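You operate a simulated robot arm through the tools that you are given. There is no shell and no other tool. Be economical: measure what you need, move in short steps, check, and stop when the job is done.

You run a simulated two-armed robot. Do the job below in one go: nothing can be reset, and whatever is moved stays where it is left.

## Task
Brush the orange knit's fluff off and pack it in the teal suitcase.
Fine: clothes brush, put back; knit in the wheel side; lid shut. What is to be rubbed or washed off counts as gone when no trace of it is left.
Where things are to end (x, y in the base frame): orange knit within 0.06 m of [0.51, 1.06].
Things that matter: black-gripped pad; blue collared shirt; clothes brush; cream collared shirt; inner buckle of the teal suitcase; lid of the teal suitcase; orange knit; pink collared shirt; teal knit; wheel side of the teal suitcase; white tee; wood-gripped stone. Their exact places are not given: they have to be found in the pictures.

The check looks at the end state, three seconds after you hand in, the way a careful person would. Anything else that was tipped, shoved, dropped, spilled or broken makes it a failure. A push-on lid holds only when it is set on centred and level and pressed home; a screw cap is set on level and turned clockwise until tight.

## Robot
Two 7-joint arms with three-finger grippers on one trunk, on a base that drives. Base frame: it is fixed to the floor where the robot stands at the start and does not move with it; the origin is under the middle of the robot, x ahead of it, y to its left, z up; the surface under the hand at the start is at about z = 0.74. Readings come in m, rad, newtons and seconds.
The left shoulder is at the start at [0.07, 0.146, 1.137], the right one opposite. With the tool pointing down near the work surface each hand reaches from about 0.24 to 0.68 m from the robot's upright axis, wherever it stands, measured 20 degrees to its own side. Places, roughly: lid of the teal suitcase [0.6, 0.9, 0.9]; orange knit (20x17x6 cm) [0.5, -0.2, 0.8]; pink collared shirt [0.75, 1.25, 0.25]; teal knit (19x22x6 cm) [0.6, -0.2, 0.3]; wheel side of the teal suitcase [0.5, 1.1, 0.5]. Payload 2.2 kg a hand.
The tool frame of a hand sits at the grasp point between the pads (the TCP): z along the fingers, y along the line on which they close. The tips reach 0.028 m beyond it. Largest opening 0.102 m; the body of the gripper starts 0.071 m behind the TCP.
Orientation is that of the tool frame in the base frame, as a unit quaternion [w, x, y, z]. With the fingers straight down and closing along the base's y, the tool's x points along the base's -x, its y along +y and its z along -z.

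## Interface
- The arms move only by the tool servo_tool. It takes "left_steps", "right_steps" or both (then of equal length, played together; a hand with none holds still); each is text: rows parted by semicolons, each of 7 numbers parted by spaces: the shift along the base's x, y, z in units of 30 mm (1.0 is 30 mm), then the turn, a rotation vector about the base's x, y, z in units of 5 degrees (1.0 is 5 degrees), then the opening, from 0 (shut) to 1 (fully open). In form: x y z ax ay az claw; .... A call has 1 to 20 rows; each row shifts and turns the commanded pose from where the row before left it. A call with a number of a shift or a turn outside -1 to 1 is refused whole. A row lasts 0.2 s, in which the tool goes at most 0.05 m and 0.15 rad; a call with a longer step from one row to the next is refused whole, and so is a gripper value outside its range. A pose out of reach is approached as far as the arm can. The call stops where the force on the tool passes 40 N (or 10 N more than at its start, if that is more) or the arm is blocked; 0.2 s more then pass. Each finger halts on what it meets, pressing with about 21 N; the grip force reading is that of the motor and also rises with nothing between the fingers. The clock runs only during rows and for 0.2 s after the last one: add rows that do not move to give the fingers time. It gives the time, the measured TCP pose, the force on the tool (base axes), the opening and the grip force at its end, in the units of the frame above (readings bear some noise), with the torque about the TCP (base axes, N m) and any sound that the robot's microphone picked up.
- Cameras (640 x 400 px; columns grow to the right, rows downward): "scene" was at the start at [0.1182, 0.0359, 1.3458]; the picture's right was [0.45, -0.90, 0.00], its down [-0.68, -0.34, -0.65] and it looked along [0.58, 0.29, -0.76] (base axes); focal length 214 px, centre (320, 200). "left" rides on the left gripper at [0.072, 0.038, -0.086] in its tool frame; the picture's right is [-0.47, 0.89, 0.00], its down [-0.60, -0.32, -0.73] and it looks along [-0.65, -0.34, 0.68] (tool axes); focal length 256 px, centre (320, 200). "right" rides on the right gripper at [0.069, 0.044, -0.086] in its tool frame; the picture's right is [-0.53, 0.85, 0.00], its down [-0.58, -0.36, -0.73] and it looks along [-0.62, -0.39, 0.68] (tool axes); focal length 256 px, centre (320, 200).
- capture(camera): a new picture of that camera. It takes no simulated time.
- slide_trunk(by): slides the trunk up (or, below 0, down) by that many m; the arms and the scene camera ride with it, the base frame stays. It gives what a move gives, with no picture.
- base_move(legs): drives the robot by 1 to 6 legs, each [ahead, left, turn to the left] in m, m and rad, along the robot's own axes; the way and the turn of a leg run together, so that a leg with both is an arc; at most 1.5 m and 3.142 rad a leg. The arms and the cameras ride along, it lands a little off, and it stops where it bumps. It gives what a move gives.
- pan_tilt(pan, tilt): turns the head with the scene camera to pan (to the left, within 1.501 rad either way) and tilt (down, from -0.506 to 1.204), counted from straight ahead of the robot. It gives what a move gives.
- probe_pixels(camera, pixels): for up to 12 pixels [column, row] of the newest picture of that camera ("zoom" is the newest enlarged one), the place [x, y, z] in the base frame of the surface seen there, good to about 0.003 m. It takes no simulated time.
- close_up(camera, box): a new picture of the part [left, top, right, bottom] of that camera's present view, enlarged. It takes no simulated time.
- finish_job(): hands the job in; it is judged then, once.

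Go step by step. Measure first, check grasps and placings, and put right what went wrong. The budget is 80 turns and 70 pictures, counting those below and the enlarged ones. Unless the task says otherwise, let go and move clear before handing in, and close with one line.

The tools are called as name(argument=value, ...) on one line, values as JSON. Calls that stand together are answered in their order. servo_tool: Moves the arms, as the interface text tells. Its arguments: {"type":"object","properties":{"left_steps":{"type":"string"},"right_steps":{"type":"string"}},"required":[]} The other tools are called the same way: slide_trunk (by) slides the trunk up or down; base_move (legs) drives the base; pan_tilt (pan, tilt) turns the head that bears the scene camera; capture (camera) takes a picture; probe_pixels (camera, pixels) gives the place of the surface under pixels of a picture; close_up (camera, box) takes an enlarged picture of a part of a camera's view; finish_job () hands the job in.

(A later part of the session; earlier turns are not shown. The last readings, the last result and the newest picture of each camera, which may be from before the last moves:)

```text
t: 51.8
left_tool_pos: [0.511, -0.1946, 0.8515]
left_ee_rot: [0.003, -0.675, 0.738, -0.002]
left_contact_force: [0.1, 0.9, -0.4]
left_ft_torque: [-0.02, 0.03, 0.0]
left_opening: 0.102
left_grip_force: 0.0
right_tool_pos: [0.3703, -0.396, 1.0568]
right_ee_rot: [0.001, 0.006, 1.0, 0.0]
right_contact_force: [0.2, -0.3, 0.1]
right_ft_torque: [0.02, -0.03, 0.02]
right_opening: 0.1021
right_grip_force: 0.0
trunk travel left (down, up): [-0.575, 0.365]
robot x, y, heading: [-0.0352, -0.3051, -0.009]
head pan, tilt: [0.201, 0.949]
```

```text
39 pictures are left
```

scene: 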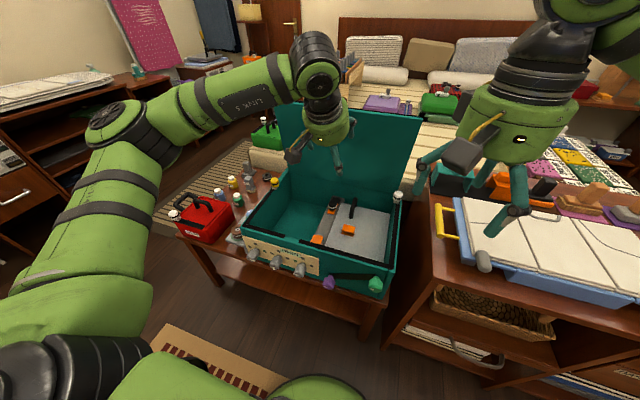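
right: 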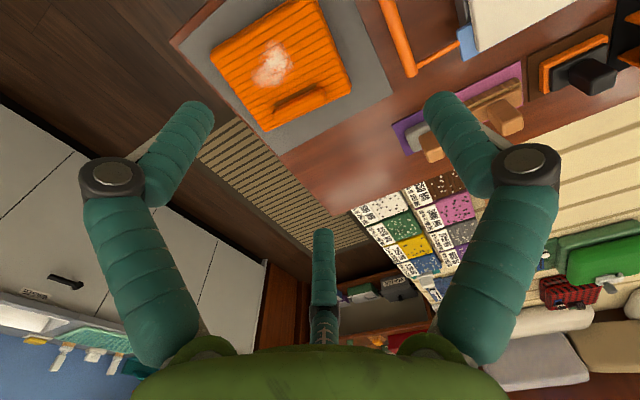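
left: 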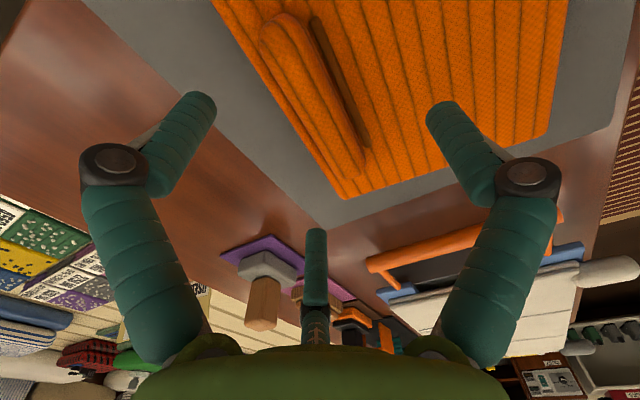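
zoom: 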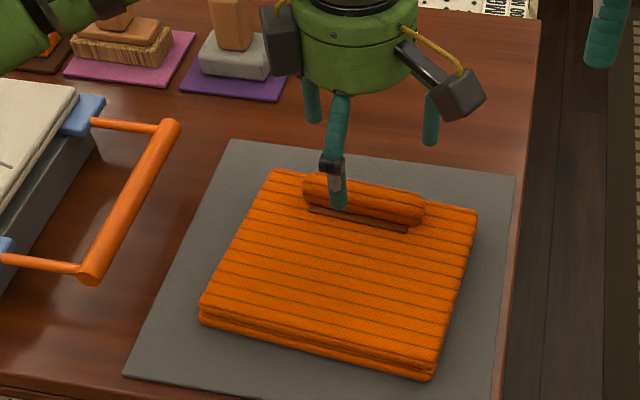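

Aligned over the roll. I lower until the tips nearly touch the knit top, close, and lift a little.

servo_tool(left_steps="-0.05 0 -0.5 0 0 0 1;0 0 -0.5 0 0 0 1;0 0 -0.45 0 0 0 1;0 0 0 0 0 0 1;0 0 0 0 0 0 0.3;0 0 0 0 0 0 0;0 0 0 0 0 0 0;0 0 0 0 0 0 0")

servo_tool(left_steps="0 0 0.3 0 0 0 0;0 0 0.5 0 0 0 0;0 0 0.7 0 0 0 0;0 0 0 0 0 0 0")

close_up(camera="scene", box=[230, 110, 370, 230])

```text
t: 53.6
left_tool_pos: [0.5078, -0.1928, 0.8098]
left_ee_rot: [0.004, -0.675, 0.738, -0.003]
left_contact_force: [6.4, 2.5, 10.5]
left_ft_torque: [0.18, 0.02, -0.44]
left_opening: 0.0385
left_grip_force: 20.9
right_tool_pos: [0.3703, -0.3944, 1.058]
right_ee_rot: [0.001, 0.006, 1.0, 0.0]
right_contact_force: [-0.6, -0.2, -0.5]
right_ft_torque: [-0.01, 0.03, -0.02]
right_opening: 0.1017
right_grip_force: 0.0
trunk travel left (down, up): [-0.575, 0.365]
robot x, y, heading: [-0.0333, -0.3105, -0.01]
head pan, tilt: [0.201, 0.949]
```

```text
t: 54.6
left_tool_pos: [0.5082, -0.1933, 0.8515]
left_ee_rot: [0.003, -0.675, 0.738, -0.002]
left_contact_force: [-0.1, -0.5, -1.3]
left_ft_torque: [0.01, -0.08, 0.05]
left_opening: 0.0384
left_grip_force: 20.9
right_tool_pos: [0.3706, -0.3949, 1.0566]
right_ee_rot: [0.001, 0.005, 1.0, 0.0]
right_contact_force: [0.6, -0.2, 0.3]
right_ft_torque: [0.01, -0.01, 0.01]
right_opening: 0.1017
right_grip_force: 0.0
trunk travel left (down, up): [-0.575, 0.365]
robot x, y, heading: [-0.0344, -0.3056, -0.01]
head pan, tilt: [0.201, 0.949]
```

```text
3.33 times, centred on (300, 170) of scene
```

zoom: 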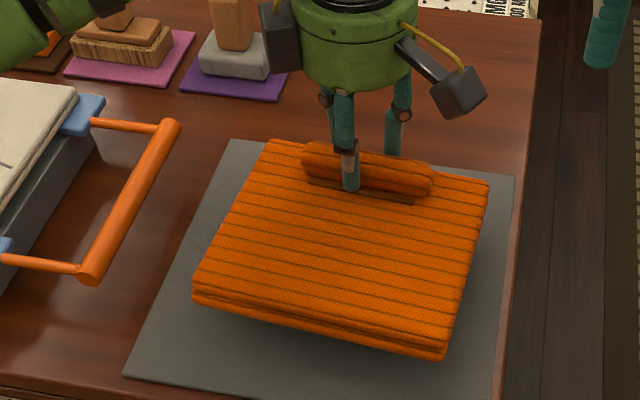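

The knit hangs level (opening 0.038, grip 21 N). I lift to z≈1.0 and turn the hand back so the knit's long side lies along x.

servo_tool(left_steps="0 0 1 0 0 0 0;0 0 1 0 0 0 0;0 0 1 0 0 0 0;0 0 1 0 0 -1 0;0 0 1 0 0 -1 0;0 0 0 0 0 -1 0;0 0 0 0 0 -1 0;0 0 0 0 0 -1 0;0 0 0 0 0 -1 0;0 0 0 0 0 -1 0;0 0 0 0 0 -1 0;0 0 0 0 0 -1 0;0 0 0 0 0 -1 0;0 0 0 0 0 -1 0;0 0 0 0 0 -1 0;0 0 0 0 0 -1 0;0 0 0 0 0 -1 0;0 0 0 0 0 -1 0;0 0 0 0 0 -1 0;0 0 0 0 0 0 0")

base_move(legs=[[-0.17, 0, 0], [0, 1.15, 0.01]])

capture(camera="scene")

```text
t: 58.8
left_tool_pos: [0.5095, -0.1924, 1.0038]
left_ee_rot: [0.001, -0.043, 0.999, -0.004]
left_contact_force: [0.0, -0.3, -0.9]
left_ft_torque: [-0.05, -0.03, 0.01]
left_opening: 0.038
left_grip_force: 20.7
right_tool_pos: [0.3707, -0.3948, 1.0578]
right_ee_rot: [0.001, 0.005, 1.0, 0.0]
right_contact_force: [1.1, 0.0, 0.0]
right_ft_torque: [-0.03, -0.01, -0.04]
right_opening: 0.1019
right_grip_force: 0.0
trunk travel left (down, up): [-0.575, 0.365]
robot x, y, heading: [-0.034, -0.3073, -0.013]
head pan, tilt: [0.201, 0.949]
```

```text
t: 65.6
left_tool_pos: [0.3474, 0.9408, 1.0026]
left_ee_rot: [0.001, -0.048, 0.999, -0.005]
left_contact_force: [-0.2, 0.1, -0.1]
left_ft_torque: [-0.13, -0.02, 0.01]
left_opening: 0.038
left_grip_force: 21.1
right_tool_pos: [0.2118, 0.7355, 1.0566]
right_ee_rot: [0.001, 0.001, 1.0, 0.0]
right_contact_force: [0.2, 0.2, 0.0]
right_ft_torque: [0.0, -0.03, -0.01]
right_opening: 0.102
right_grip_force: 0.1
trunk travel left (down, up): [-0.575, 0.365]
robot x, y, heading: [-0.1926, 0.8179, -0.002]
head pan, tilt: [0.201, 0.949]
```

```text
37 pictures are left
```

scene: 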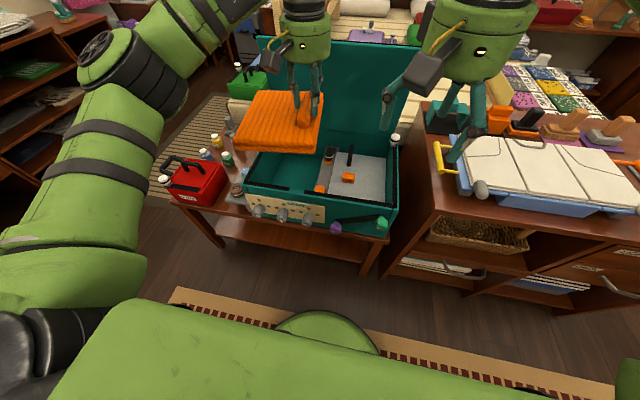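

The knit hangs flat with its long side along x, needing about −5° more. I measure the compartment's walls now.

close_up(camera="scene", box=[225, 85, 415, 235])

```text
2.67 times, centred on (320, 160) of scene
```

zoom: 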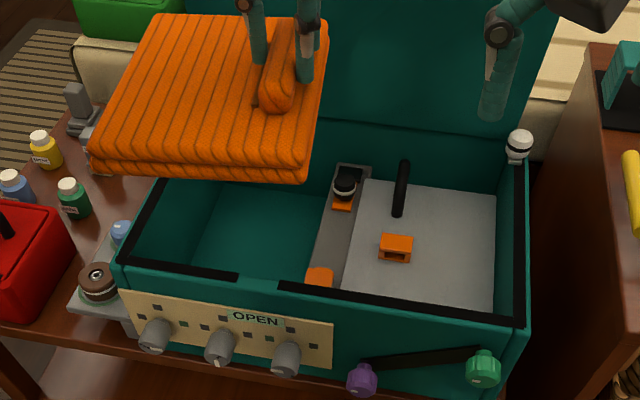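

probe_pixels(camera="zoom", pixels=[[150, 240], [165, 195], [190, 240], [200, 215], [205, 195], [310, 245], [325, 200], [300, 270], [130, 260], [260, 270], [305, 210], [200, 250]])

probe_pixels(camera="zoom", pixels=[[108, 150], [300, 165], [325, 60], [155, 30], [280, 90], [345, 185], [320, 275], [400, 200], [350, 305], [190, 272], [440, 318], [290, 40]])

```text
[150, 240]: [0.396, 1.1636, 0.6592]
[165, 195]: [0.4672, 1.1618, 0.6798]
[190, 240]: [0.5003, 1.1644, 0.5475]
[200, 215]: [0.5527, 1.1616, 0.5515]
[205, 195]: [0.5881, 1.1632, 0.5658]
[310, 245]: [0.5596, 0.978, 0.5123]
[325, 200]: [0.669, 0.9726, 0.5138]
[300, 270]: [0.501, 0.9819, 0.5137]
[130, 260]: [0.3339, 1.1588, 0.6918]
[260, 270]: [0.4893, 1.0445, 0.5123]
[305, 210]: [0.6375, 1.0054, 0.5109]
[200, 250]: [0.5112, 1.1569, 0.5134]
```

```text
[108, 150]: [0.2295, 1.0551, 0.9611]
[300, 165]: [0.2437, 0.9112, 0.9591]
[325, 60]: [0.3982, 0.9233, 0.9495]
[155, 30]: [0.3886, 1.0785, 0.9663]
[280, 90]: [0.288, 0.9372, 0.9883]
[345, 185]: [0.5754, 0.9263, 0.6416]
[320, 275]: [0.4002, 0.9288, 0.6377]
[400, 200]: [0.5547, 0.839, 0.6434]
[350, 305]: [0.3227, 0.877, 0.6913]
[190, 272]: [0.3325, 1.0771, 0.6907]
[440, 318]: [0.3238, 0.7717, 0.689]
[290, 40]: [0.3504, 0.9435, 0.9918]
```

Compartment: y 0.972–1.163, x 0.345–0.675, floor 0.512. The knit reaches from about −0.025 to +0.14 in y around the TCP, so the TCP should go to about (0.495, 1.014). I drive closer and trim the turn.

base_move(legs=[[0.12, 0.07, 0]])

slide_trunk(by=-0.08)

servo_tool(left_steps="0 0 0 0 0 -0.5 0;0 0 0 0 0 -0.5 0;0 0 0 0 0 0 0")

capture(camera="scene")

```text
t: 66.9
left_tool_pos: [0.4644, 1.009, 1.0034]
left_ee_rot: [0.002, -0.048, 0.999, -0.004]
left_contact_force: [0.2, 0.0, -1.4]
left_ft_torque: [-0.09, -0.04, -0.02]
left_opening: 0.0383
left_grip_force: 21.2
right_tool_pos: [0.3285, 0.806, 1.0575]
right_ee_rot: [0.001, 0.001, 1.0, 0.001]
right_contact_force: [-0.2, 0.4, 0.1]
right_ft_torque: [0.03, 0.01, 0.0]
right_opening: 0.102
right_grip_force: 0.1
trunk travel left (down, up): [-0.575, 0.365]
robot x, y, heading: [-0.0711, 0.8842, -0.004]
head pan, tilt: [0.201, 0.949]
```

```text
t: 68.1
left_tool_pos: [0.466, 1.01, 0.9228]
left_ee_rot: [0.001, -0.048, 0.999, -0.004]
left_contact_force: [0.0, 0.5, -1.8]
left_ft_torque: [-0.08, -0.01, 0.0]
left_opening: 0.0384
left_grip_force: 21.0
right_tool_pos: [0.3304, 0.8057, 0.9773]
right_ee_rot: [0.001, 0.001, 1.0, 0.0]
right_contact_force: [0.1, 0.2, 0.3]
right_ft_torque: [0.01, 0.0, -0.01]
right_opening: 0.1023
right_grip_force: 0.0
trunk travel left (down, up): [-0.495, 0.445]
robot x, y, heading: [-0.074, 0.8894, -0.001]
head pan, tilt: [0.201, 0.949]
```

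```text
t: 68.9
left_tool_pos: [0.4667, 1.0098, 0.9233]
left_ee_rot: [0.001, -0.004, 1.0, -0.004]
left_contact_force: [-0.2, -0.1, -2.4]
left_ft_torque: [-0.11, 0.03, 0.0]
left_opening: 0.0383
left_grip_force: 21.2
right_tool_pos: [0.3299, 0.8068, 0.9777]
right_ee_rot: [0.002, 0.0, 1.0, 0.0]
right_contact_force: [0.1, 0.6, -0.6]
right_ft_torque: [0.02, 0.0, -0.03]
right_opening: 0.1019
right_grip_force: 0.0
trunk travel left (down, up): [-0.495, 0.445]
robot x, y, heading: [-0.0768, 0.8867, 0.003]
head pan, tilt: [0.201, 0.949]
```

```text
35 pictures are left
```

scene: 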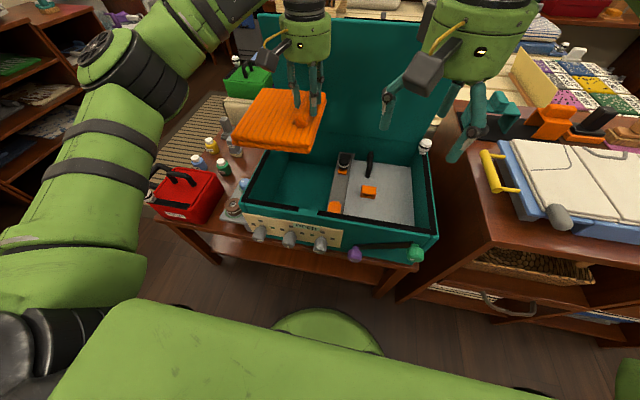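

servo_tool(left_steps="0.3 0.05 -0.8 0 0 0 0;0.3 0.05 -0.8 0 0 0 0;0.3 0.04 -0.8 0 0 0 0;0.03 0 -0.8 0 0 0 0;0 0 -0.8 0 0 0 0;0 0 -0.7 0 0 0 0;0 0 0 0 0 0 0")

close_up(camera="scene", box=[225, 85, 415, 235])

probe_pixels(camera="zoom", pixels=[[100, 170], [120, 180], [200, 180], [260, 180], [290, 165], [150, 90], [300, 90], [230, 120], [180, 190], [240, 190], [320, 130], [140, 110]])

```text
t: 70.5
left_tool_pos: [0.493, 1.0119, 0.783]
left_ee_rot: [0.003, -0.003, 1.0, -0.004]
left_contact_force: [0.1, -7.0, 6.9]
left_ft_torque: [0.67, -0.4, -0.3]
left_opening: 0.0397
left_grip_force: 21.2
right_tool_pos: [0.3293, 0.8043, 0.9774]
right_ee_rot: [0.002, 0.0, 1.0, 0.001]
right_contact_force: [-0.5, 0.1, -0.5]
right_ft_torque: [-0.01, 0.02, -0.04]
right_opening: 0.1021
right_grip_force: 0.1
trunk travel left (down, up): [-0.495, 0.445]
robot x, y, heading: [-0.0749, 0.8898, -0.004]
head pan, tilt: [0.201, 0.949]
```

```text
2.67 times, centred on (320, 160) of scene
```

zoom: 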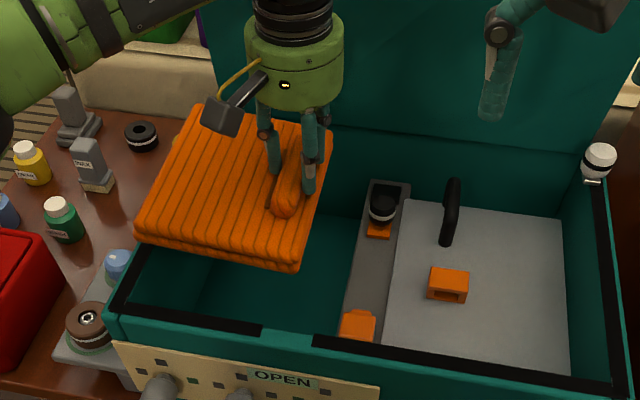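

```text
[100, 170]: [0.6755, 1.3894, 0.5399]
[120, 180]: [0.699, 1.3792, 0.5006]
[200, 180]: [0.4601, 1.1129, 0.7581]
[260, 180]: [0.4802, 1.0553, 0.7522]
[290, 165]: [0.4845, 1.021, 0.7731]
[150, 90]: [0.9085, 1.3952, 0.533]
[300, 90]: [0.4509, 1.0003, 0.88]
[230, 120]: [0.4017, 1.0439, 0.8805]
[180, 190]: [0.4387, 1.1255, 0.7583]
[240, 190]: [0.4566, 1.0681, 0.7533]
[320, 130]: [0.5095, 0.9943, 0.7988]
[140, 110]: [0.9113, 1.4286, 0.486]
```

There is contact (−7 N in y, knit's left edge lifted by 6 mm), probably on the yellow knob on the left rim hidden behind the knit. I raise and pull back to see it.

servo_tool(left_steps="0 0 0.8 0 0 0 0;0 -0.3 0.8 0 0 0 0;-1 -0.5 0 0 0 0 0;-1 -0.5 0 0 0 0 0;-1 -0.5 0 0 0 0 0;0 0 0 0 0 0 0")

close_up(camera="scene", box=[225, 85, 415, 235])

```text
t: 71.9
left_tool_pos: [0.4019, 0.9608, 0.8304]
left_ee_rot: [0.001, -0.006, 1.0, -0.004]
left_contact_force: [0.5, -0.2, -2.3]
left_ft_torque: [-0.09, -0.02, 0.0]
left_opening: 0.0389
left_grip_force: 20.4
right_tool_pos: [0.3312, 0.8062, 0.977]
right_ee_rot: [0.001, 0.001, 1.0, 0.0]
right_contact_force: [0.2, -0.9, -1.1]
right_ft_torque: [0.0, 0.02, 0.0]
right_opening: 0.1019
right_grip_force: 0.1
trunk travel left (down, up): [-0.495, 0.445]
robot x, y, heading: [-0.0713, 0.884, -0.004]
head pan, tilt: [0.201, 0.949]
```

```text
2.67 times, centred on (320, 160) of scene
```

zoom: 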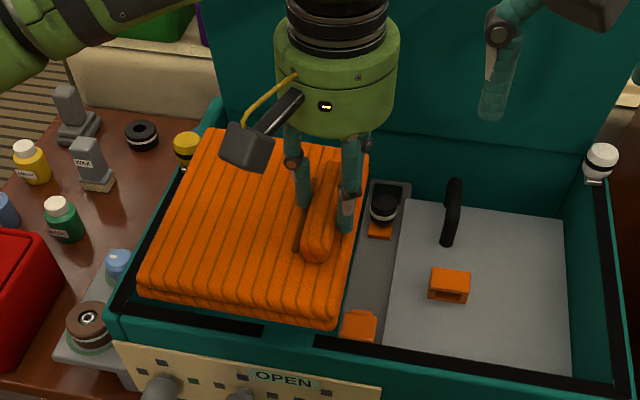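

close_up(camera="scene", box=[260, 110, 310, 160])

probe_pixels(camera="zoom", pixels=[[205, 160], [180, 120], [240, 140], [150, 200]])

probe_pixels(camera="scene", pixels=[[280, 127], [279, 132], [284, 128], [276, 128], [272, 160], [278, 150]])

```text
8.00 times, centred on (285, 135) of scene
```

zoom: 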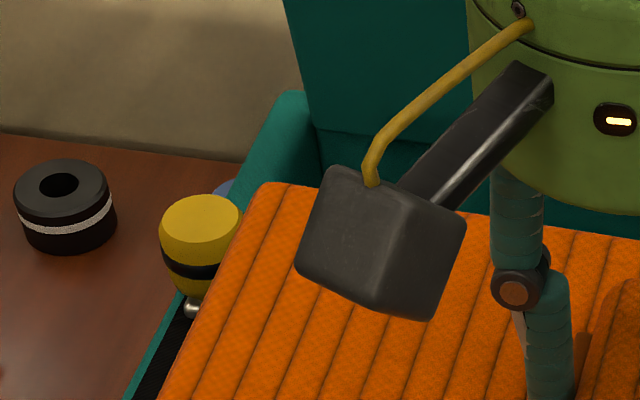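

```text
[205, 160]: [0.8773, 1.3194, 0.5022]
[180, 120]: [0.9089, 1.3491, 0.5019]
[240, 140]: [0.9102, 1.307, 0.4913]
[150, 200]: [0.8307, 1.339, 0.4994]
```

```text
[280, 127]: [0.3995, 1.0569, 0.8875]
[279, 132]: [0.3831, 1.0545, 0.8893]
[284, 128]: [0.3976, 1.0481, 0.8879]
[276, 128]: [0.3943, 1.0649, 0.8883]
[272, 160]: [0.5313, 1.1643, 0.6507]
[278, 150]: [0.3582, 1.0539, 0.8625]
```

probe_pixels(camera="zoom", pixels=[[200, 215], [165, 245], [230, 225], [195, 280], [190, 308], [200, 245], [165, 340], [290, 110], [230, 205], [185, 330]])

close_up(camera="left", box=[0, 0, 640, 400])

```text
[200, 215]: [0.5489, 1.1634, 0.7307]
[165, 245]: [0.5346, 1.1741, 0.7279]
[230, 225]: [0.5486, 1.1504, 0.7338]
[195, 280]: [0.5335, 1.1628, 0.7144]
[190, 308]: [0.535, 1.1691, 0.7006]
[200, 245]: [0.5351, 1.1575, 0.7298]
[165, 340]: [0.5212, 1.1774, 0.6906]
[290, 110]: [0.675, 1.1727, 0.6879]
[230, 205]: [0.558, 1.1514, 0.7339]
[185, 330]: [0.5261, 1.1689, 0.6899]
```

```text
1.00 times, centred on (320, 200) of left (not enlarged: the box is as wide or as high as the picture)
```

zoom: 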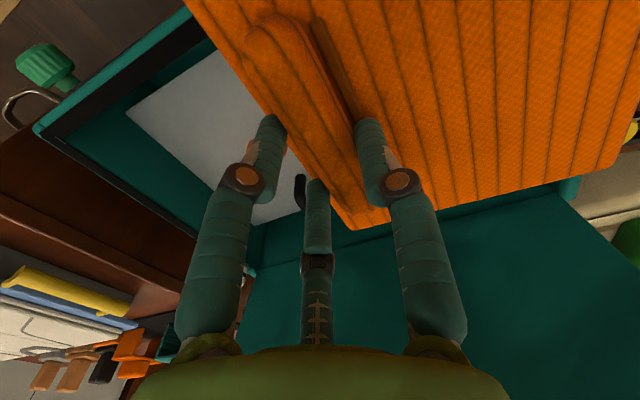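

The yellow knob is at about (0.55, 1.162, 0.70–0.735), reaching in to y≈1.148. I'll pass it with the TCP at y=1.000, then shift +y once the knit is below it.

servo_tool(left_steps="0.8 0.33 0 0 0 0 0;0.8 0.33 0 0 0 0 0;0.8 0.33 0 0 0 0 0;0.7 0.3 0 0 0 0 0;0 0 -0.8 0 0 0 0;0 0 -0.8 0 0 0 0;0 0 0 0 0 0 0")

close_up(camera="scene", box=[225, 85, 415, 235])

```text
t: 73.5
left_tool_pos: [0.497, 0.9965, 0.7833]
left_ee_rot: [0.003, -0.003, 1.0, -0.004]
left_contact_force: [0.2, -4.6, 6.0]
left_ft_torque: [0.88, -0.42, -0.25]
left_opening: 0.039
left_grip_force: 20.7
right_tool_pos: [0.3295, 0.8051, 0.9771]
right_ee_rot: [0.002, 0.001, 1.0, 0.001]
right_contact_force: [0.2, 0.0, 1.2]
right_ft_torque: [-0.02, 0.01, -0.01]
right_opening: 0.1023
right_grip_force: 0.0
trunk travel left (down, up): [-0.495, 0.445]
robot x, y, heading: [-0.0747, 0.886, 0.004]
head pan, tilt: [0.201, 0.949]
```

```text
2.67 times, centred on (320, 160) of scene
```

zoom: 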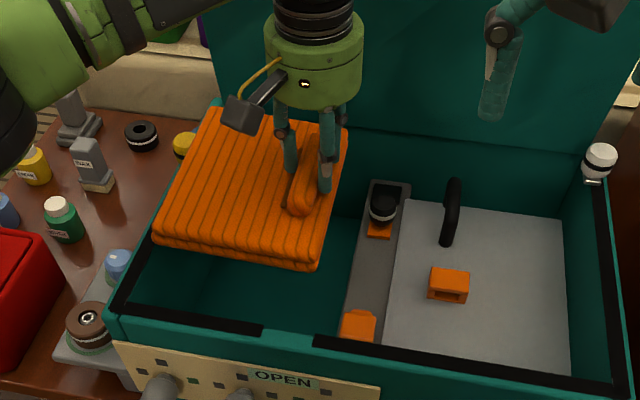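

probe_pixels(camera="zoom", pixels=[[164, 236], [318, 250], [220, 112], [346, 128], [190, 175], [335, 190], [183, 140], [240, 240], [300, 245], [185, 225], [235, 120], [325, 160]])

close_up(camera="scene", box=[260, 110, 310, 160])

```text
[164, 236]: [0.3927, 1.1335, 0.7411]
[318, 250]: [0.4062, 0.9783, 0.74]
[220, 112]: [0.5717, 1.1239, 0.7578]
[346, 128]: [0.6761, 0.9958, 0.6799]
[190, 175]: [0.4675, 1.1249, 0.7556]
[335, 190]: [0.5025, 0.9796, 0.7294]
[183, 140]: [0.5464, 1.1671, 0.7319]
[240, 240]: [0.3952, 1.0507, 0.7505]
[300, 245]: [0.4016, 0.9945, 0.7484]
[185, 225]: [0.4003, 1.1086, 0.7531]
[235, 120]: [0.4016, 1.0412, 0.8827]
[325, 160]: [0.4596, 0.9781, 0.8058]
```

```text
8.00 times, centred on (285, 135) of scene
```

zoom: 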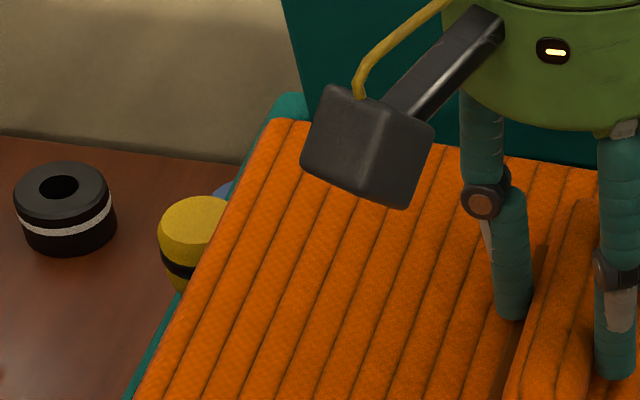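

The lower knit layer reaches to about y 1.145 and still touches the knob. I raise, shift a further 15 mm in −y, and descend below the knob level but above the divider.

servo_tool(left_steps="0 0 0.7 0 0 0 0;-0.3 -0.5 0 0 0 0 0;0 0 -0.7 0 0 0 0;0 0 -0.3 0 0 0 0;0 0 -0.5 0 0 0 0;0 0 0 0 0 0 0")

close_up(camera="scene", box=[225, 85, 415, 235])

```text
t: 74.9
left_tool_pos: [0.4892, 0.9832, 0.7578]
left_ee_rot: [0.002, -0.004, 1.0, -0.004]
left_contact_force: [0.4, 0.3, -1.2]
left_ft_torque: [-0.1, -0.02, -0.01]
left_opening: 0.0384
left_grip_force: 21.2
right_tool_pos: [0.3312, 0.806, 0.9768]
right_ee_rot: [0.001, 0.001, 1.0, 0.001]
right_contact_force: [0.4, -0.1, 0.5]
right_ft_torque: [-0.04, -0.02, 0.01]
right_opening: 0.1023
right_grip_force: 0.1
trunk travel left (down, up): [-0.495, 0.445]
robot x, y, heading: [-0.0722, 0.8894, -0.003]
head pan, tilt: [0.201, 0.949]
```

```text
2.67 times, centred on (320, 160) of scene
```

zoom: 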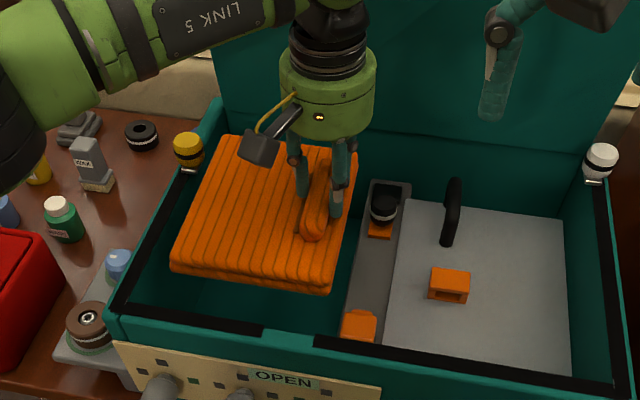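

No contact and the knob is clear. I continue down to z≈0.70.

servo_tool(left_steps="0 0 -0.5 0 0 0 0;0 0 -0.5 0 0 0 0;0 0 -0.5 0 0 0 0;0 0 -0.3 0 0 0 0;0 0 0 0 0 0 0")

close_up(camera="scene", box=[225, 85, 415, 235])

probe_pixels(camera="zoom", pixels=[[180, 260], [178, 272], [335, 300], [333, 285], [205, 160], [210, 180], [360, 190], [355, 220], [190, 230], [345, 260], [260, 285], [230, 160]])

```text
t: 76.1
left_tool_pos: [0.4893, 0.9859, 0.7044]
left_ee_rot: [0.0, -0.005, 1.0, -0.005]
left_contact_force: [0.5, 0.0, -0.8]
left_ft_torque: [-0.08, 0.01, 0.0]
left_opening: 0.0381
left_grip_force: 21.0
right_tool_pos: [0.3309, 0.8066, 0.9776]
right_ee_rot: [0.001, 0.001, 1.0, 0.0]
right_contact_force: [0.4, 0.0, 0.1]
right_ft_torque: [-0.02, 0.01, -0.02]
right_opening: 0.1023
right_grip_force: 0.0
trunk travel left (down, up): [-0.495, 0.445]
robot x, y, heading: [-0.0779, 0.8903, -0.002]
head pan, tilt: [0.201, 0.949]
```

```text
2.67 times, centred on (320, 160) of scene
```

zoom: 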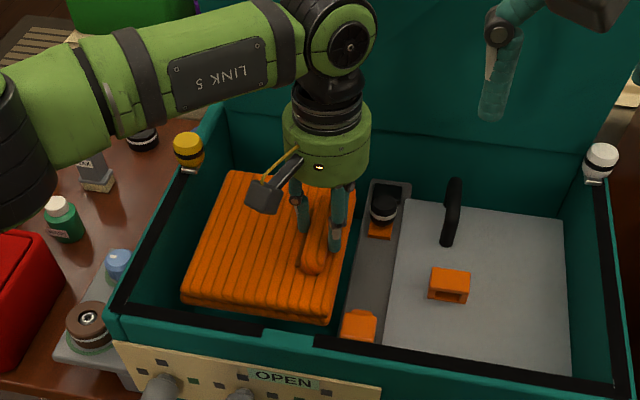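

```text
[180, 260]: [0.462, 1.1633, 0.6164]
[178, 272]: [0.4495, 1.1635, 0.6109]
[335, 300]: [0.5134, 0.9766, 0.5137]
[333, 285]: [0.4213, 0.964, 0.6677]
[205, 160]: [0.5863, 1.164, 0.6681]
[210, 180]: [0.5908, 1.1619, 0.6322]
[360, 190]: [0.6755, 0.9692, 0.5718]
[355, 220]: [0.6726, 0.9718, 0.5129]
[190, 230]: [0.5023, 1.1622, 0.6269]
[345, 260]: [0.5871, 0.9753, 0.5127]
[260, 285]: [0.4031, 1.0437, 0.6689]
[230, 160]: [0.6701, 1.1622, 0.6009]
```

The knit is under the knob level. I shift +24 mm in y and lower towards the floor in small steps.

servo_tool(left_steps="0 0.4 0 0 0 0 0;0.1 0.4 0 0 0 0 0;0 0 -0.6 0 0 0 0;0 0 -0.6 0 0 0 0;0 0 -0.6 0 0 0 0;0 0 -0.6 0 0 0 0;0 0 -0.6 0 0 0 0;0 0 -0.6 0 0 0 0;0 0 -0.5 0 0 0 0;0 0 0 0 0 0 0")

close_up(camera="scene", box=[225, 85, 415, 235])

```text
t: 78.3
left_tool_pos: [0.4931, 1.0071, 0.5803]
left_ee_rot: [0.0, -0.004, 1.0, -0.004]
left_contact_force: [0.0, 0.4, -0.6]
left_ft_torque: [-0.08, -0.01, 0.02]
left_opening: 0.0383
left_grip_force: 20.9
right_tool_pos: [0.3303, 0.8059, 0.9765]
right_ee_rot: [0.001, 0.001, 1.0, 0.0]
right_contact_force: [-0.6, -0.3, -0.3]
right_ft_torque: [-0.03, 0.01, -0.03]
right_opening: 0.1022
right_grip_force: 0.2
trunk travel left (down, up): [-0.495, 0.445]
robot x, y, heading: [-0.0755, 0.8898, -0.0]
head pan, tilt: [0.201, 0.949]
```

```text
2.67 times, centred on (320, 160) of scene
```

zoom: 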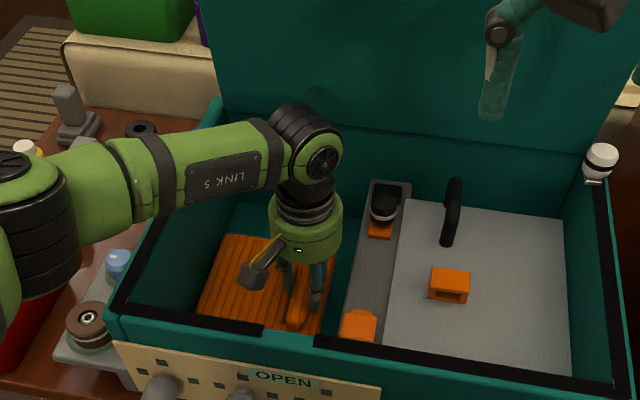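

The forearm passes near the yellow knob; I check its height before the last 8 mm.

probe_pixels(camera="zoom", pixels=[[265, 140], [200, 165], [200, 200], [130, 220], [270, 185], [60, 250]])

capture(camera="left")

```text
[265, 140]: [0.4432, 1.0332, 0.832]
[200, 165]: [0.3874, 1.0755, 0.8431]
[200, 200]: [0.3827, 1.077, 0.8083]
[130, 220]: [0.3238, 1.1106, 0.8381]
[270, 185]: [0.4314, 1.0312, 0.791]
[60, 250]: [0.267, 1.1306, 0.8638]
```

```text
25 pictures are left
```

left: 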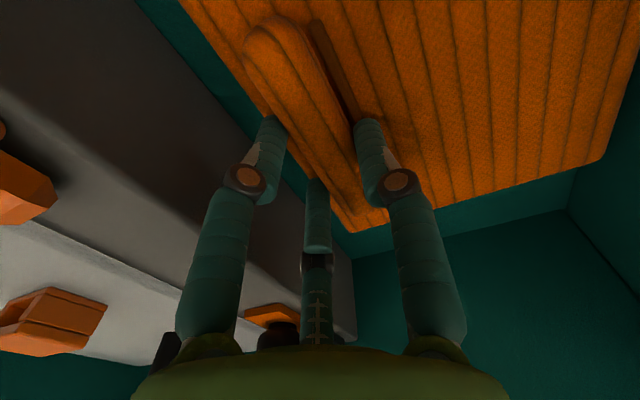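

The forearm is at x<0.45 and above z 0.77, well clear. I lower the last millimetres to contact.

servo_tool(left_steps="0 0 -0.2 0 0 0 0;0 0 -0.1 0 0 0 0;0 0 -0.04 0 0 0 0;0 0 0 0 0 0 0")

```text
t: 79.3
left_tool_pos: [0.494, 1.0071, 0.576]
left_ee_rot: [0.006, -0.004, 1.0, -0.004]
left_contact_force: [8.5, 1.3, 24.5]
left_ft_torque: [0.27, -0.25, -0.11]
left_opening: 0.0383
left_grip_force: 20.6
right_tool_pos: [0.3268, 0.8048, 0.9787]
right_ee_rot: [0.002, 0.001, 1.0, 0.0]
right_contact_force: [0.4, -0.7, -0.5]
right_ft_torque: [0.01, -0.01, -0.01]
right_opening: 0.102
right_grip_force: 0.1
trunk travel left (down, up): [-0.495, 0.445]
robot x, y, heading: [-0.0733, 0.889, -0.002]
head pan, tilt: [0.201, 0.949]
```

The knit rests on the floor (24 N). I ease, open only to 0.05 m so as not to touch the divider, and rise straight up.

servo_tool(left_steps="0 0 0.1 0 0 0 0;0 0 0 0 0 0 0.48;0 0 0 0 0 0 0.48;0 0 0.3 0 0 0 0.48;0 0 0.8 0 0 0 0.48;0 0 1 0 0 0 0.48;0 0 1 0 0 0 0.48;0 0 1 0 0 0 0.48;0 0 1 0 0 0 0.48;0 0 1 0 0 0 0.48;0 0 1 0 0 0 0.48;0 0 1 0 0 0 0.48;0 0 1 0 0 0 0.48;0 0 1 0 0 0 0.48;0 0 1 0 0 0 0.48;0 0 0 0 0 0 0.48")

close_up(camera="scene", box=[225, 85, 415, 235])

```text
t: 82.7
left_tool_pos: [0.4908, 1.0092, 0.9063]
left_ee_rot: [0.001, -0.004, 1.0, -0.005]
left_contact_force: [0.6, 0.4, -0.3]
left_ft_torque: [-0.03, -0.01, 0.0]
left_opening: 0.049
left_grip_force: 0.1
right_tool_pos: [0.331, 0.8057, 0.9777]
right_ee_rot: [0.001, 0.001, 1.0, 0.0]
right_contact_force: [-0.5, -0.1, -0.4]
right_ft_torque: [-0.01, 0.02, -0.03]
right_opening: 0.1021
right_grip_force: 0.0
trunk travel left (down, up): [-0.495, 0.445]
robot x, y, heading: [-0.0762, 0.8852, -0.001]
head pan, tilt: [0.201, 0.949]
```

```text
2.67 times, centred on (320, 160) of scene
```

zoom: 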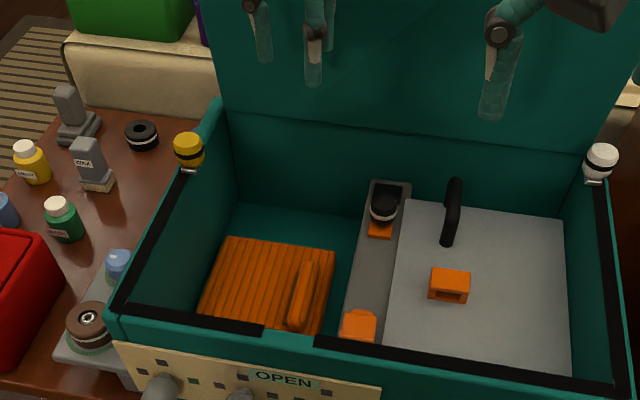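

probe_pixels(camera="zoom", pixels=[[230, 240], [333, 250], [205, 305], [320, 330], [270, 285], [190, 140], [600, 150], [300, 290], [455, 185], [385, 200], [360, 315], [228, 120]])

close_up(camera="scene", box=[240, 20, 440, 180])

```text
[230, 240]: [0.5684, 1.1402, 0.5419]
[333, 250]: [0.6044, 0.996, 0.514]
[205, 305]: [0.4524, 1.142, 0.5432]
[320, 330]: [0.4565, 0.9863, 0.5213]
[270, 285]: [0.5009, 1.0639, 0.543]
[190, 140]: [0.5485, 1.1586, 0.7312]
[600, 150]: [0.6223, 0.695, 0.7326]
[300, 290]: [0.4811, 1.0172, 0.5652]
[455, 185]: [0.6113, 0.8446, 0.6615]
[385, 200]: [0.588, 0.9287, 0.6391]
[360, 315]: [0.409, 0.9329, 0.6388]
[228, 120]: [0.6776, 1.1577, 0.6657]
```

```text
2.50 times, centred on (340, 100) of scene
```

zoom: 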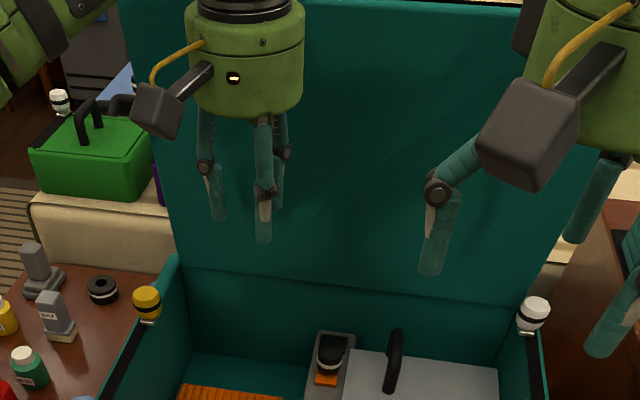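

The knit lies at about (0.495, 1.063), flat in the wheel side. I measure the lid's edges next.

probe_pixels(camera="zoom", pixels=[[145, 60], [160, 150], [180, 250], [330, 8], [420, 10], [330, 100], [330, 200], [400, 275], [565, 230], [550, 270], [330, 290], [480, 290]])

close_up(camera="scene", box=[220, 0, 460, 120])

```text
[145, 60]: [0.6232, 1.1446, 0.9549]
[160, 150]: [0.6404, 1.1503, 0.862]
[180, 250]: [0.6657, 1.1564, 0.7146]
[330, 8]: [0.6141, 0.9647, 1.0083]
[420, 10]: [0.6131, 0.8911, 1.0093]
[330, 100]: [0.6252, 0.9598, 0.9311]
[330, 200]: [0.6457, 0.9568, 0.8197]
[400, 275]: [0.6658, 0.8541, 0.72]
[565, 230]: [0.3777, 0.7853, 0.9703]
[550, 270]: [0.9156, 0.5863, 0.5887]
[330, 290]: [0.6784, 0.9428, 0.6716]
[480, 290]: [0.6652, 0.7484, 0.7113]
```

```text
2.67 times, centred on (340, 60) of scene
```

zoom: 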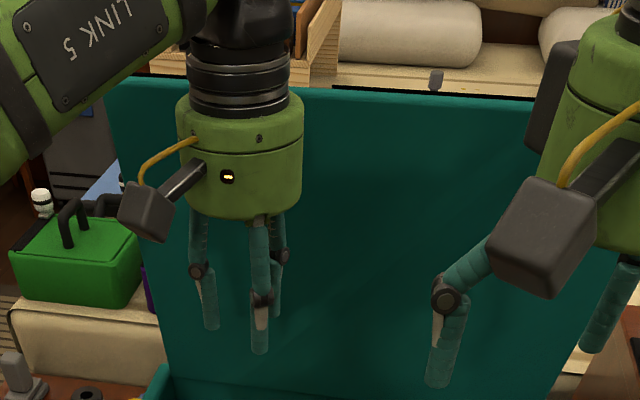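

probe_pixels(camera="zoom", pixels=[[330, 93], [435, 95], [436, 76], [530, 103], [330, 87], [120, 85], [580, 385], [520, 110]])

probe_pixels(camera="scene", pixels=[[190, 228], [310, 260], [375, 270], [450, 190], [300, 320], [355, 254], [495, 250]])

```text
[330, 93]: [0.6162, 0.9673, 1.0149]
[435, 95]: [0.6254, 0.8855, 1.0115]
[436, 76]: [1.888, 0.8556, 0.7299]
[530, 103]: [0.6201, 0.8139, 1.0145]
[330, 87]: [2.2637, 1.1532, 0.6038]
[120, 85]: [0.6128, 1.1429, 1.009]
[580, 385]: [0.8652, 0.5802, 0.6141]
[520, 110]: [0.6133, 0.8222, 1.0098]
```

```text
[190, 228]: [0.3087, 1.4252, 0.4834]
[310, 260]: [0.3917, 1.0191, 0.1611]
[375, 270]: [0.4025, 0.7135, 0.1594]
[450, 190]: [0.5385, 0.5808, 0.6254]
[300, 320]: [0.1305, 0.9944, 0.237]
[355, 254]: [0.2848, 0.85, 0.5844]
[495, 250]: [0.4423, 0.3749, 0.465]
```

The lid's free edge is at z≈1.02, x≈0.615–0.63. I raise the trunk and drive closer, so that the left hand can reach over and behind that edge.

slide_trunk(by=0.29)

base_move(legs=[[0.1, 0, 0]])

servo_tool(left_steps="0.8 0 0 0 0 0 0.2;0.8 0 0 0 0 0 0;0.8 0 0 0 0 0 0;0.5 0 -0.5 0 0 0 0;0 0 -0.9 0 0 0 0;0 0 -0.9 0 0 0 0;0 0 0 0 0 0 0")

pan_tilt(pan=0.2, tilt=0.7)

capture(camera="scene")

```text
t: 85.6
left_tool_pos: [0.4904, 1.0091, 1.1971]
left_ee_rot: [0.001, -0.004, 1.0, -0.005]
left_contact_force: [-0.4, 1.0, 0.1]
left_ft_torque: [-0.01, -0.01, -0.01]
left_opening: 0.0489
left_grip_force: 0.0
right_tool_pos: [0.3298, 0.805, 1.2669]
right_ee_rot: [0.001, 0.001, 1.0, 0.0]
right_contact_force: [0.1, 0.1, -0.2]
right_ft_torque: [0.01, 0.0, 0.0]
right_opening: 0.1019
right_grip_force: 0.1
trunk travel left (down, up): [-0.785, 0.155]
robot x, y, heading: [-0.0773, 0.8881, -0.002]
head pan, tilt: [0.201, 0.949]
```

```text
t: 86.7
left_tool_pos: [0.5854, 1.0081, 1.2]
left_ee_rot: [0.002, -0.005, 1.0, -0.004]
left_contact_force: [-0.6, 0.2, 0.4]
left_ft_torque: [0.01, -0.02, -0.02]
left_opening: 0.0491
left_grip_force: 0.0
right_tool_pos: [0.4252, 0.8048, 1.2689]
right_ee_rot: [0.003, 0.0, 1.0, 0.001]
right_contact_force: [-0.1, 0.6, -0.2]
right_ft_torque: [-0.01, -0.03, 0.0]
right_opening: 0.102
right_grip_force: 0.0
trunk travel left (down, up): [-0.785, 0.155]
robot x, y, heading: [0.0228, 0.8865, -0.003]
head pan, tilt: [0.201, 0.949]
```

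```text
t: 88.3
left_tool_pos: [0.6522, 1.0054, 1.1275]
left_ee_rot: [0.001, -0.005, 1.0, -0.004]
left_contact_force: [-0.2, 0.4, 0.3]
left_ft_torque: [-0.01, 0.0, 0.01]
left_opening: 0.0023
left_grip_force: 21.4
left hand out of reach, approached as far as the arm can: row 3, 4
right_tool_pos: [0.4271, 0.8066, 1.268]
right_ee_rot: [0.001, 0.0, 1.0, 0.0]
right_contact_force: [-0.7, -1.1, 0.5]
right_ft_torque: [0.04, 0.0, 0.0]
right_opening: 0.102
right_grip_force: 0.2
trunk travel left (down, up): [-0.785, 0.155]
robot x, y, heading: [0.0233, 0.8878, 0.002]
head pan, tilt: [0.201, 0.949]
```

```text
t: 89.1
left_tool_pos: [0.6524, 1.0034, 1.1291]
left_ee_rot: [0.002, -0.004, 1.0, -0.005]
left_contact_force: [-0.3, 0.5, 0.2]
left_ft_torque: [0.02, 0.0, -0.01]
left_opening: 0.0022
left_grip_force: 20.8
right_tool_pos: [0.4289, 0.8056, 1.2679]
right_ee_rot: [0.001, 0.001, 1.0, 0.001]
right_contact_force: [0.1, 0.1, -0.1]
right_ft_torque: [0.01, 0.02, 0.03]
right_opening: 0.102
right_grip_force: 0.1
trunk travel left (down, up): [-0.785, 0.155]
robot x, y, heading: [0.0233, 0.8892, -0.002]
head pan, tilt: [0.201, 0.7]
```

```text
21 pictures are left
```

scene: 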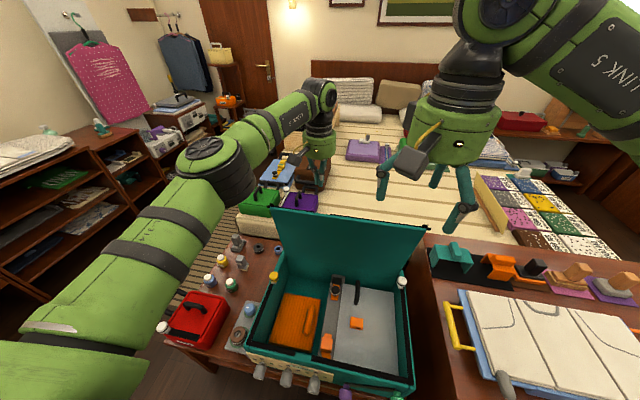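

At x=0.652 the fingers are just behind the lid's edge (outer face ≈0.63). I lower behind it with a small forward push, stopping on contact.

servo_tool(left_steps="0.2 0 -0.7 0 0 0 0;0.2 0 -0.7 0 0 0 0;0.2 0 -0.7 0 0 0 0;0 0 -0.7 0 0 0 0;0 0 -0.6 0 0 0 0;0 0 0 0 0 0 0")

close_up(camera="scene", box=[250, 110, 430, 260])

```text
t: 90.5
left_tool_pos: [0.6699, 1.0044, 1.0261]
left_ee_rot: [0.001, -0.004, 1.0, -0.004]
left_contact_force: [-0.3, -0.5, -0.6]
left_ft_torque: [0.02, 0.02, -0.01]
left_opening: 0.0022
left_grip_force: 20.7
right_tool_pos: [0.4282, 0.8056, 1.2674]
right_ee_rot: [0.001, 0.0, 1.0, 0.001]
right_contact_force: [0.3, -1.5, -1.3]
right_ft_torque: [-0.02, 0.0, 0.02]
right_opening: 0.102
right_grip_force: 0.0
trunk travel left (down, up): [-0.785, 0.155]
robot x, y, heading: [0.0262, 0.8884, -0.001]
head pan, tilt: [0.201, 0.7]
```

```text
2.67 times, centred on (340, 185) of scene
```

zoom: 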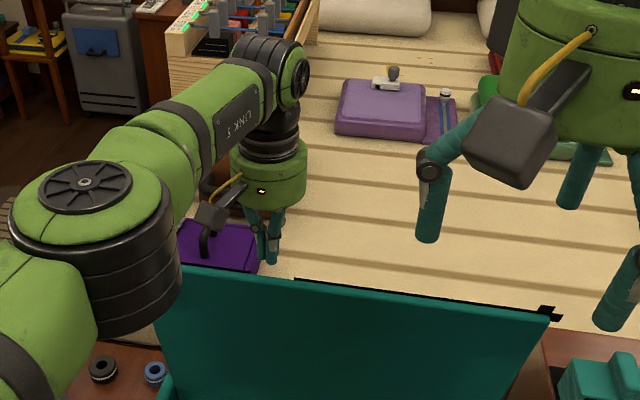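

The fingers are behind the lid's edge. I lower 2 cm more and draw the lid forward along its arc to about 30°.

servo_tool(left_steps="-0.17 0 -0.63 0 0 0 0;-0.58 0 -0.083 0 0 0 0;-0.58 0 -0.083 0 0 0 0;-0.58 0 -0.083 0 0 0 0;-0.58 0 -0.083 0 0 0 0;-0.53 0 -0.2 0 0 0 0;-0.53 0 -0.2 0 0 0 0;-0.53 0 -0.2 0 0 0 0;0 0 0 0 0 0 0")

close_up(camera="scene", box=[220, 150, 440, 350])

```text
t: 92.5
left_tool_pos: [0.5472, 1.0042, 0.9776]
left_ee_rot: [0.0, -0.005, 1.0, -0.003]
left_contact_force: [1.2, -0.2, 0.9]
left_ft_torque: [-0.02, 0.01, 0.02]
left_opening: 0.0022
left_grip_force: 20.2
right_tool_pos: [0.4291, 0.8054, 1.2688]
right_ee_rot: [0.0, 0.0, 1.0, -0.001]
right_contact_force: [0.0, 0.1, -0.5]
right_ft_torque: [-0.01, 0.0, 0.02]
right_opening: 0.102
right_grip_force: 0.0
trunk travel left (down, up): [-0.785, 0.155]
robot x, y, heading: [0.0263, 0.8891, -0.002]
head pan, tilt: [0.201, 0.7]
```

```text
2.00 times, centred on (330, 250) of scene
```

zoom: 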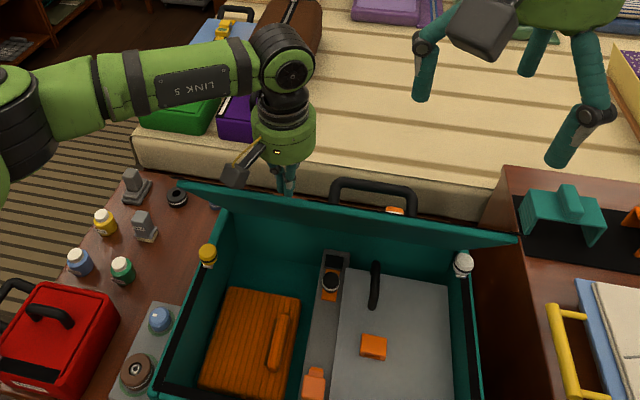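

The lid follows easily with about 1 N. I continue to roughly 70° and look at how it meets the rim and the knobs.

servo_tool(left_steps="-0.72 0 -0.43 0 0 0 0;-0.72 0 -0.43 0 0 0 0;-0.63 0 -0.55 0 0 0 0;-0.63 0 -0.55 0 0 0 0;-0.53 0 -0.67 0 0 0 0;-0.53 0 -0.67 0 0 0 0;-0.42 0 -0.73 0 0 0 0;-0.42 0 -0.73 0 0 0 0;0 0 0 0 0 0 0")

close_up(camera="scene", box=[220, 180, 440, 380])

```text
t: 94.5
left_tool_pos: [0.4074, 1.0028, 0.8358]
left_ee_rot: [0.0, -0.005, 1.0, -0.004]
left_contact_force: [0.3, -0.9, 0.5]
left_ft_torque: [0.0, -0.02, -0.03]
left_opening: 0.0022
left_grip_force: 20.6
right_tool_pos: [0.429, 0.8055, 1.2689]
right_ee_rot: [0.0, 0.0, 1.0, 0.0]
right_contact_force: [-0.3, -0.4, 0.4]
right_ft_torque: [-0.01, 0.0, -0.02]
right_opening: 0.1022
right_grip_force: 0.0
trunk travel left (down, up): [-0.785, 0.155]
robot x, y, heading: [0.0235, 0.8859, -0.0]
head pan, tilt: [0.201, 0.7]
```

```text
2.00 times, centred on (330, 280) of scene
```

zoom: 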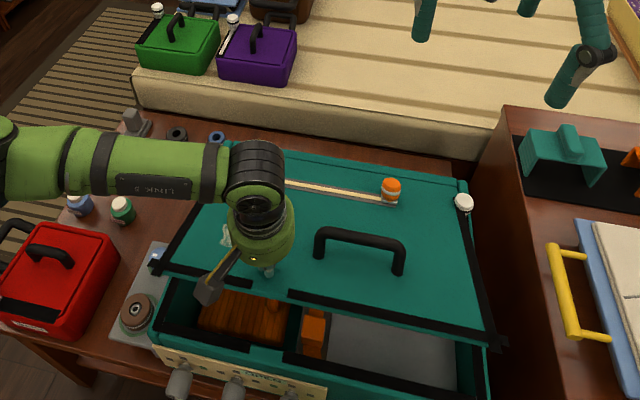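

The knobs poke through slots and don't block the lid. I push it down the rest of the way.

servo_tool(left_steps="-0.25 0 -0.8 0 0 0 0;-0.25 0 -0.8 0 0 0 0;-0.13 0 -0.8 0 0 0 0;-0.13 0 -0.6 0 0 0 0;0 0 -0.3 0 0 0 0;0 0 -0.2 0 0 0 0;0 0 0 0 0 0 0")

close_up(camera="scene", box=[220, 180, 440, 380])

```text
t: 96.1
left_tool_pos: [0.3842, 1.0049, 0.7315]
left_ee_rot: [0.002, -0.004, 1.0, -0.004]
left_contact_force: [0.1, 0.4, -0.6]
left_ft_torque: [0.0, 0.02, -0.01]
left_opening: 0.0023
left_grip_force: 21.3
right_tool_pos: [0.4287, 0.8051, 1.2672]
right_ee_rot: [0.002, 0.0, 1.0, 0.0]
right_contact_force: [-0.6, -0.8, 0.0]
right_ft_torque: [0.03, -0.02, 0.0]
right_opening: 0.102
right_grip_force: 0.1
trunk travel left (down, up): [-0.785, 0.155]
robot x, y, heading: [0.0188, 0.8886, -0.001]
head pan, tilt: [0.201, 0.7]
```

```text
2.00 times, centred on (330, 280) of scene
```

zoom: 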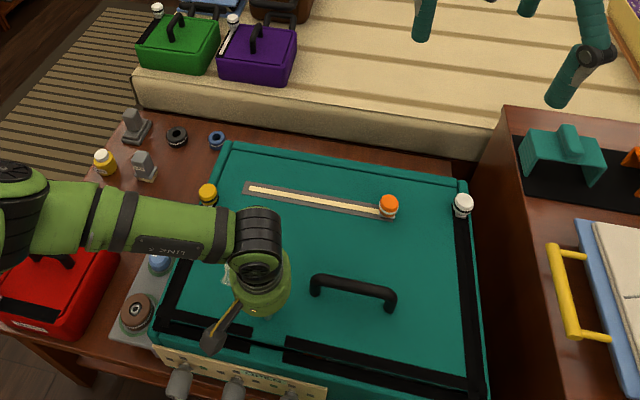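

The lid looks flat. I check its height front and back for a remaining gap.

probe_pixels(camera="zoom", pixels=[[330, 330], [440, 350], [200, 300], [440, 200], [250, 160], [330, 240], [220, 350], [420, 395], [300, 365]])

servo_tool(left_steps="0 0 -0.15 0 0 0 0;0 0 -0.15 0 0 0 0;0 0 -0.1 0 0 0 0;0 0 0 0 0 0 0")

```text
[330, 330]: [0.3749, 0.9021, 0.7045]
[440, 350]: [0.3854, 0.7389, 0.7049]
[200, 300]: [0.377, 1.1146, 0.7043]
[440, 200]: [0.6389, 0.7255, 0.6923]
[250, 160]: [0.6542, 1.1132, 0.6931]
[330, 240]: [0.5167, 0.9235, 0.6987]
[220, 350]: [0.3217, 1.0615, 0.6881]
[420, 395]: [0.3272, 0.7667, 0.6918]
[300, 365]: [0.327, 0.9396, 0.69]
```

```text
t: 97.1
left_tool_pos: [0.3852, 1.0036, 0.718]
left_ee_rot: [0.002, -0.003, 1.0, -0.004]
left_contact_force: [-0.2, -0.5, 0.5]
left_ft_torque: [0.01, 0.0, 0.01]
left_opening: 0.0025
left_grip_force: 21.1
right_tool_pos: [0.4275, 0.8055, 1.2665]
right_ee_rot: [0.001, 0.0, 1.0, 0.0]
right_contact_force: [-0.7, -0.3, 0.1]
right_ft_torque: [0.01, 0.01, 0.0]
right_opening: 0.1021
right_grip_force: 0.1
trunk travel left (down, up): [-0.785, 0.155]
robot x, y, heading: [0.0219, 0.8856, -0.002]
head pan, tilt: [0.201, 0.7]
```

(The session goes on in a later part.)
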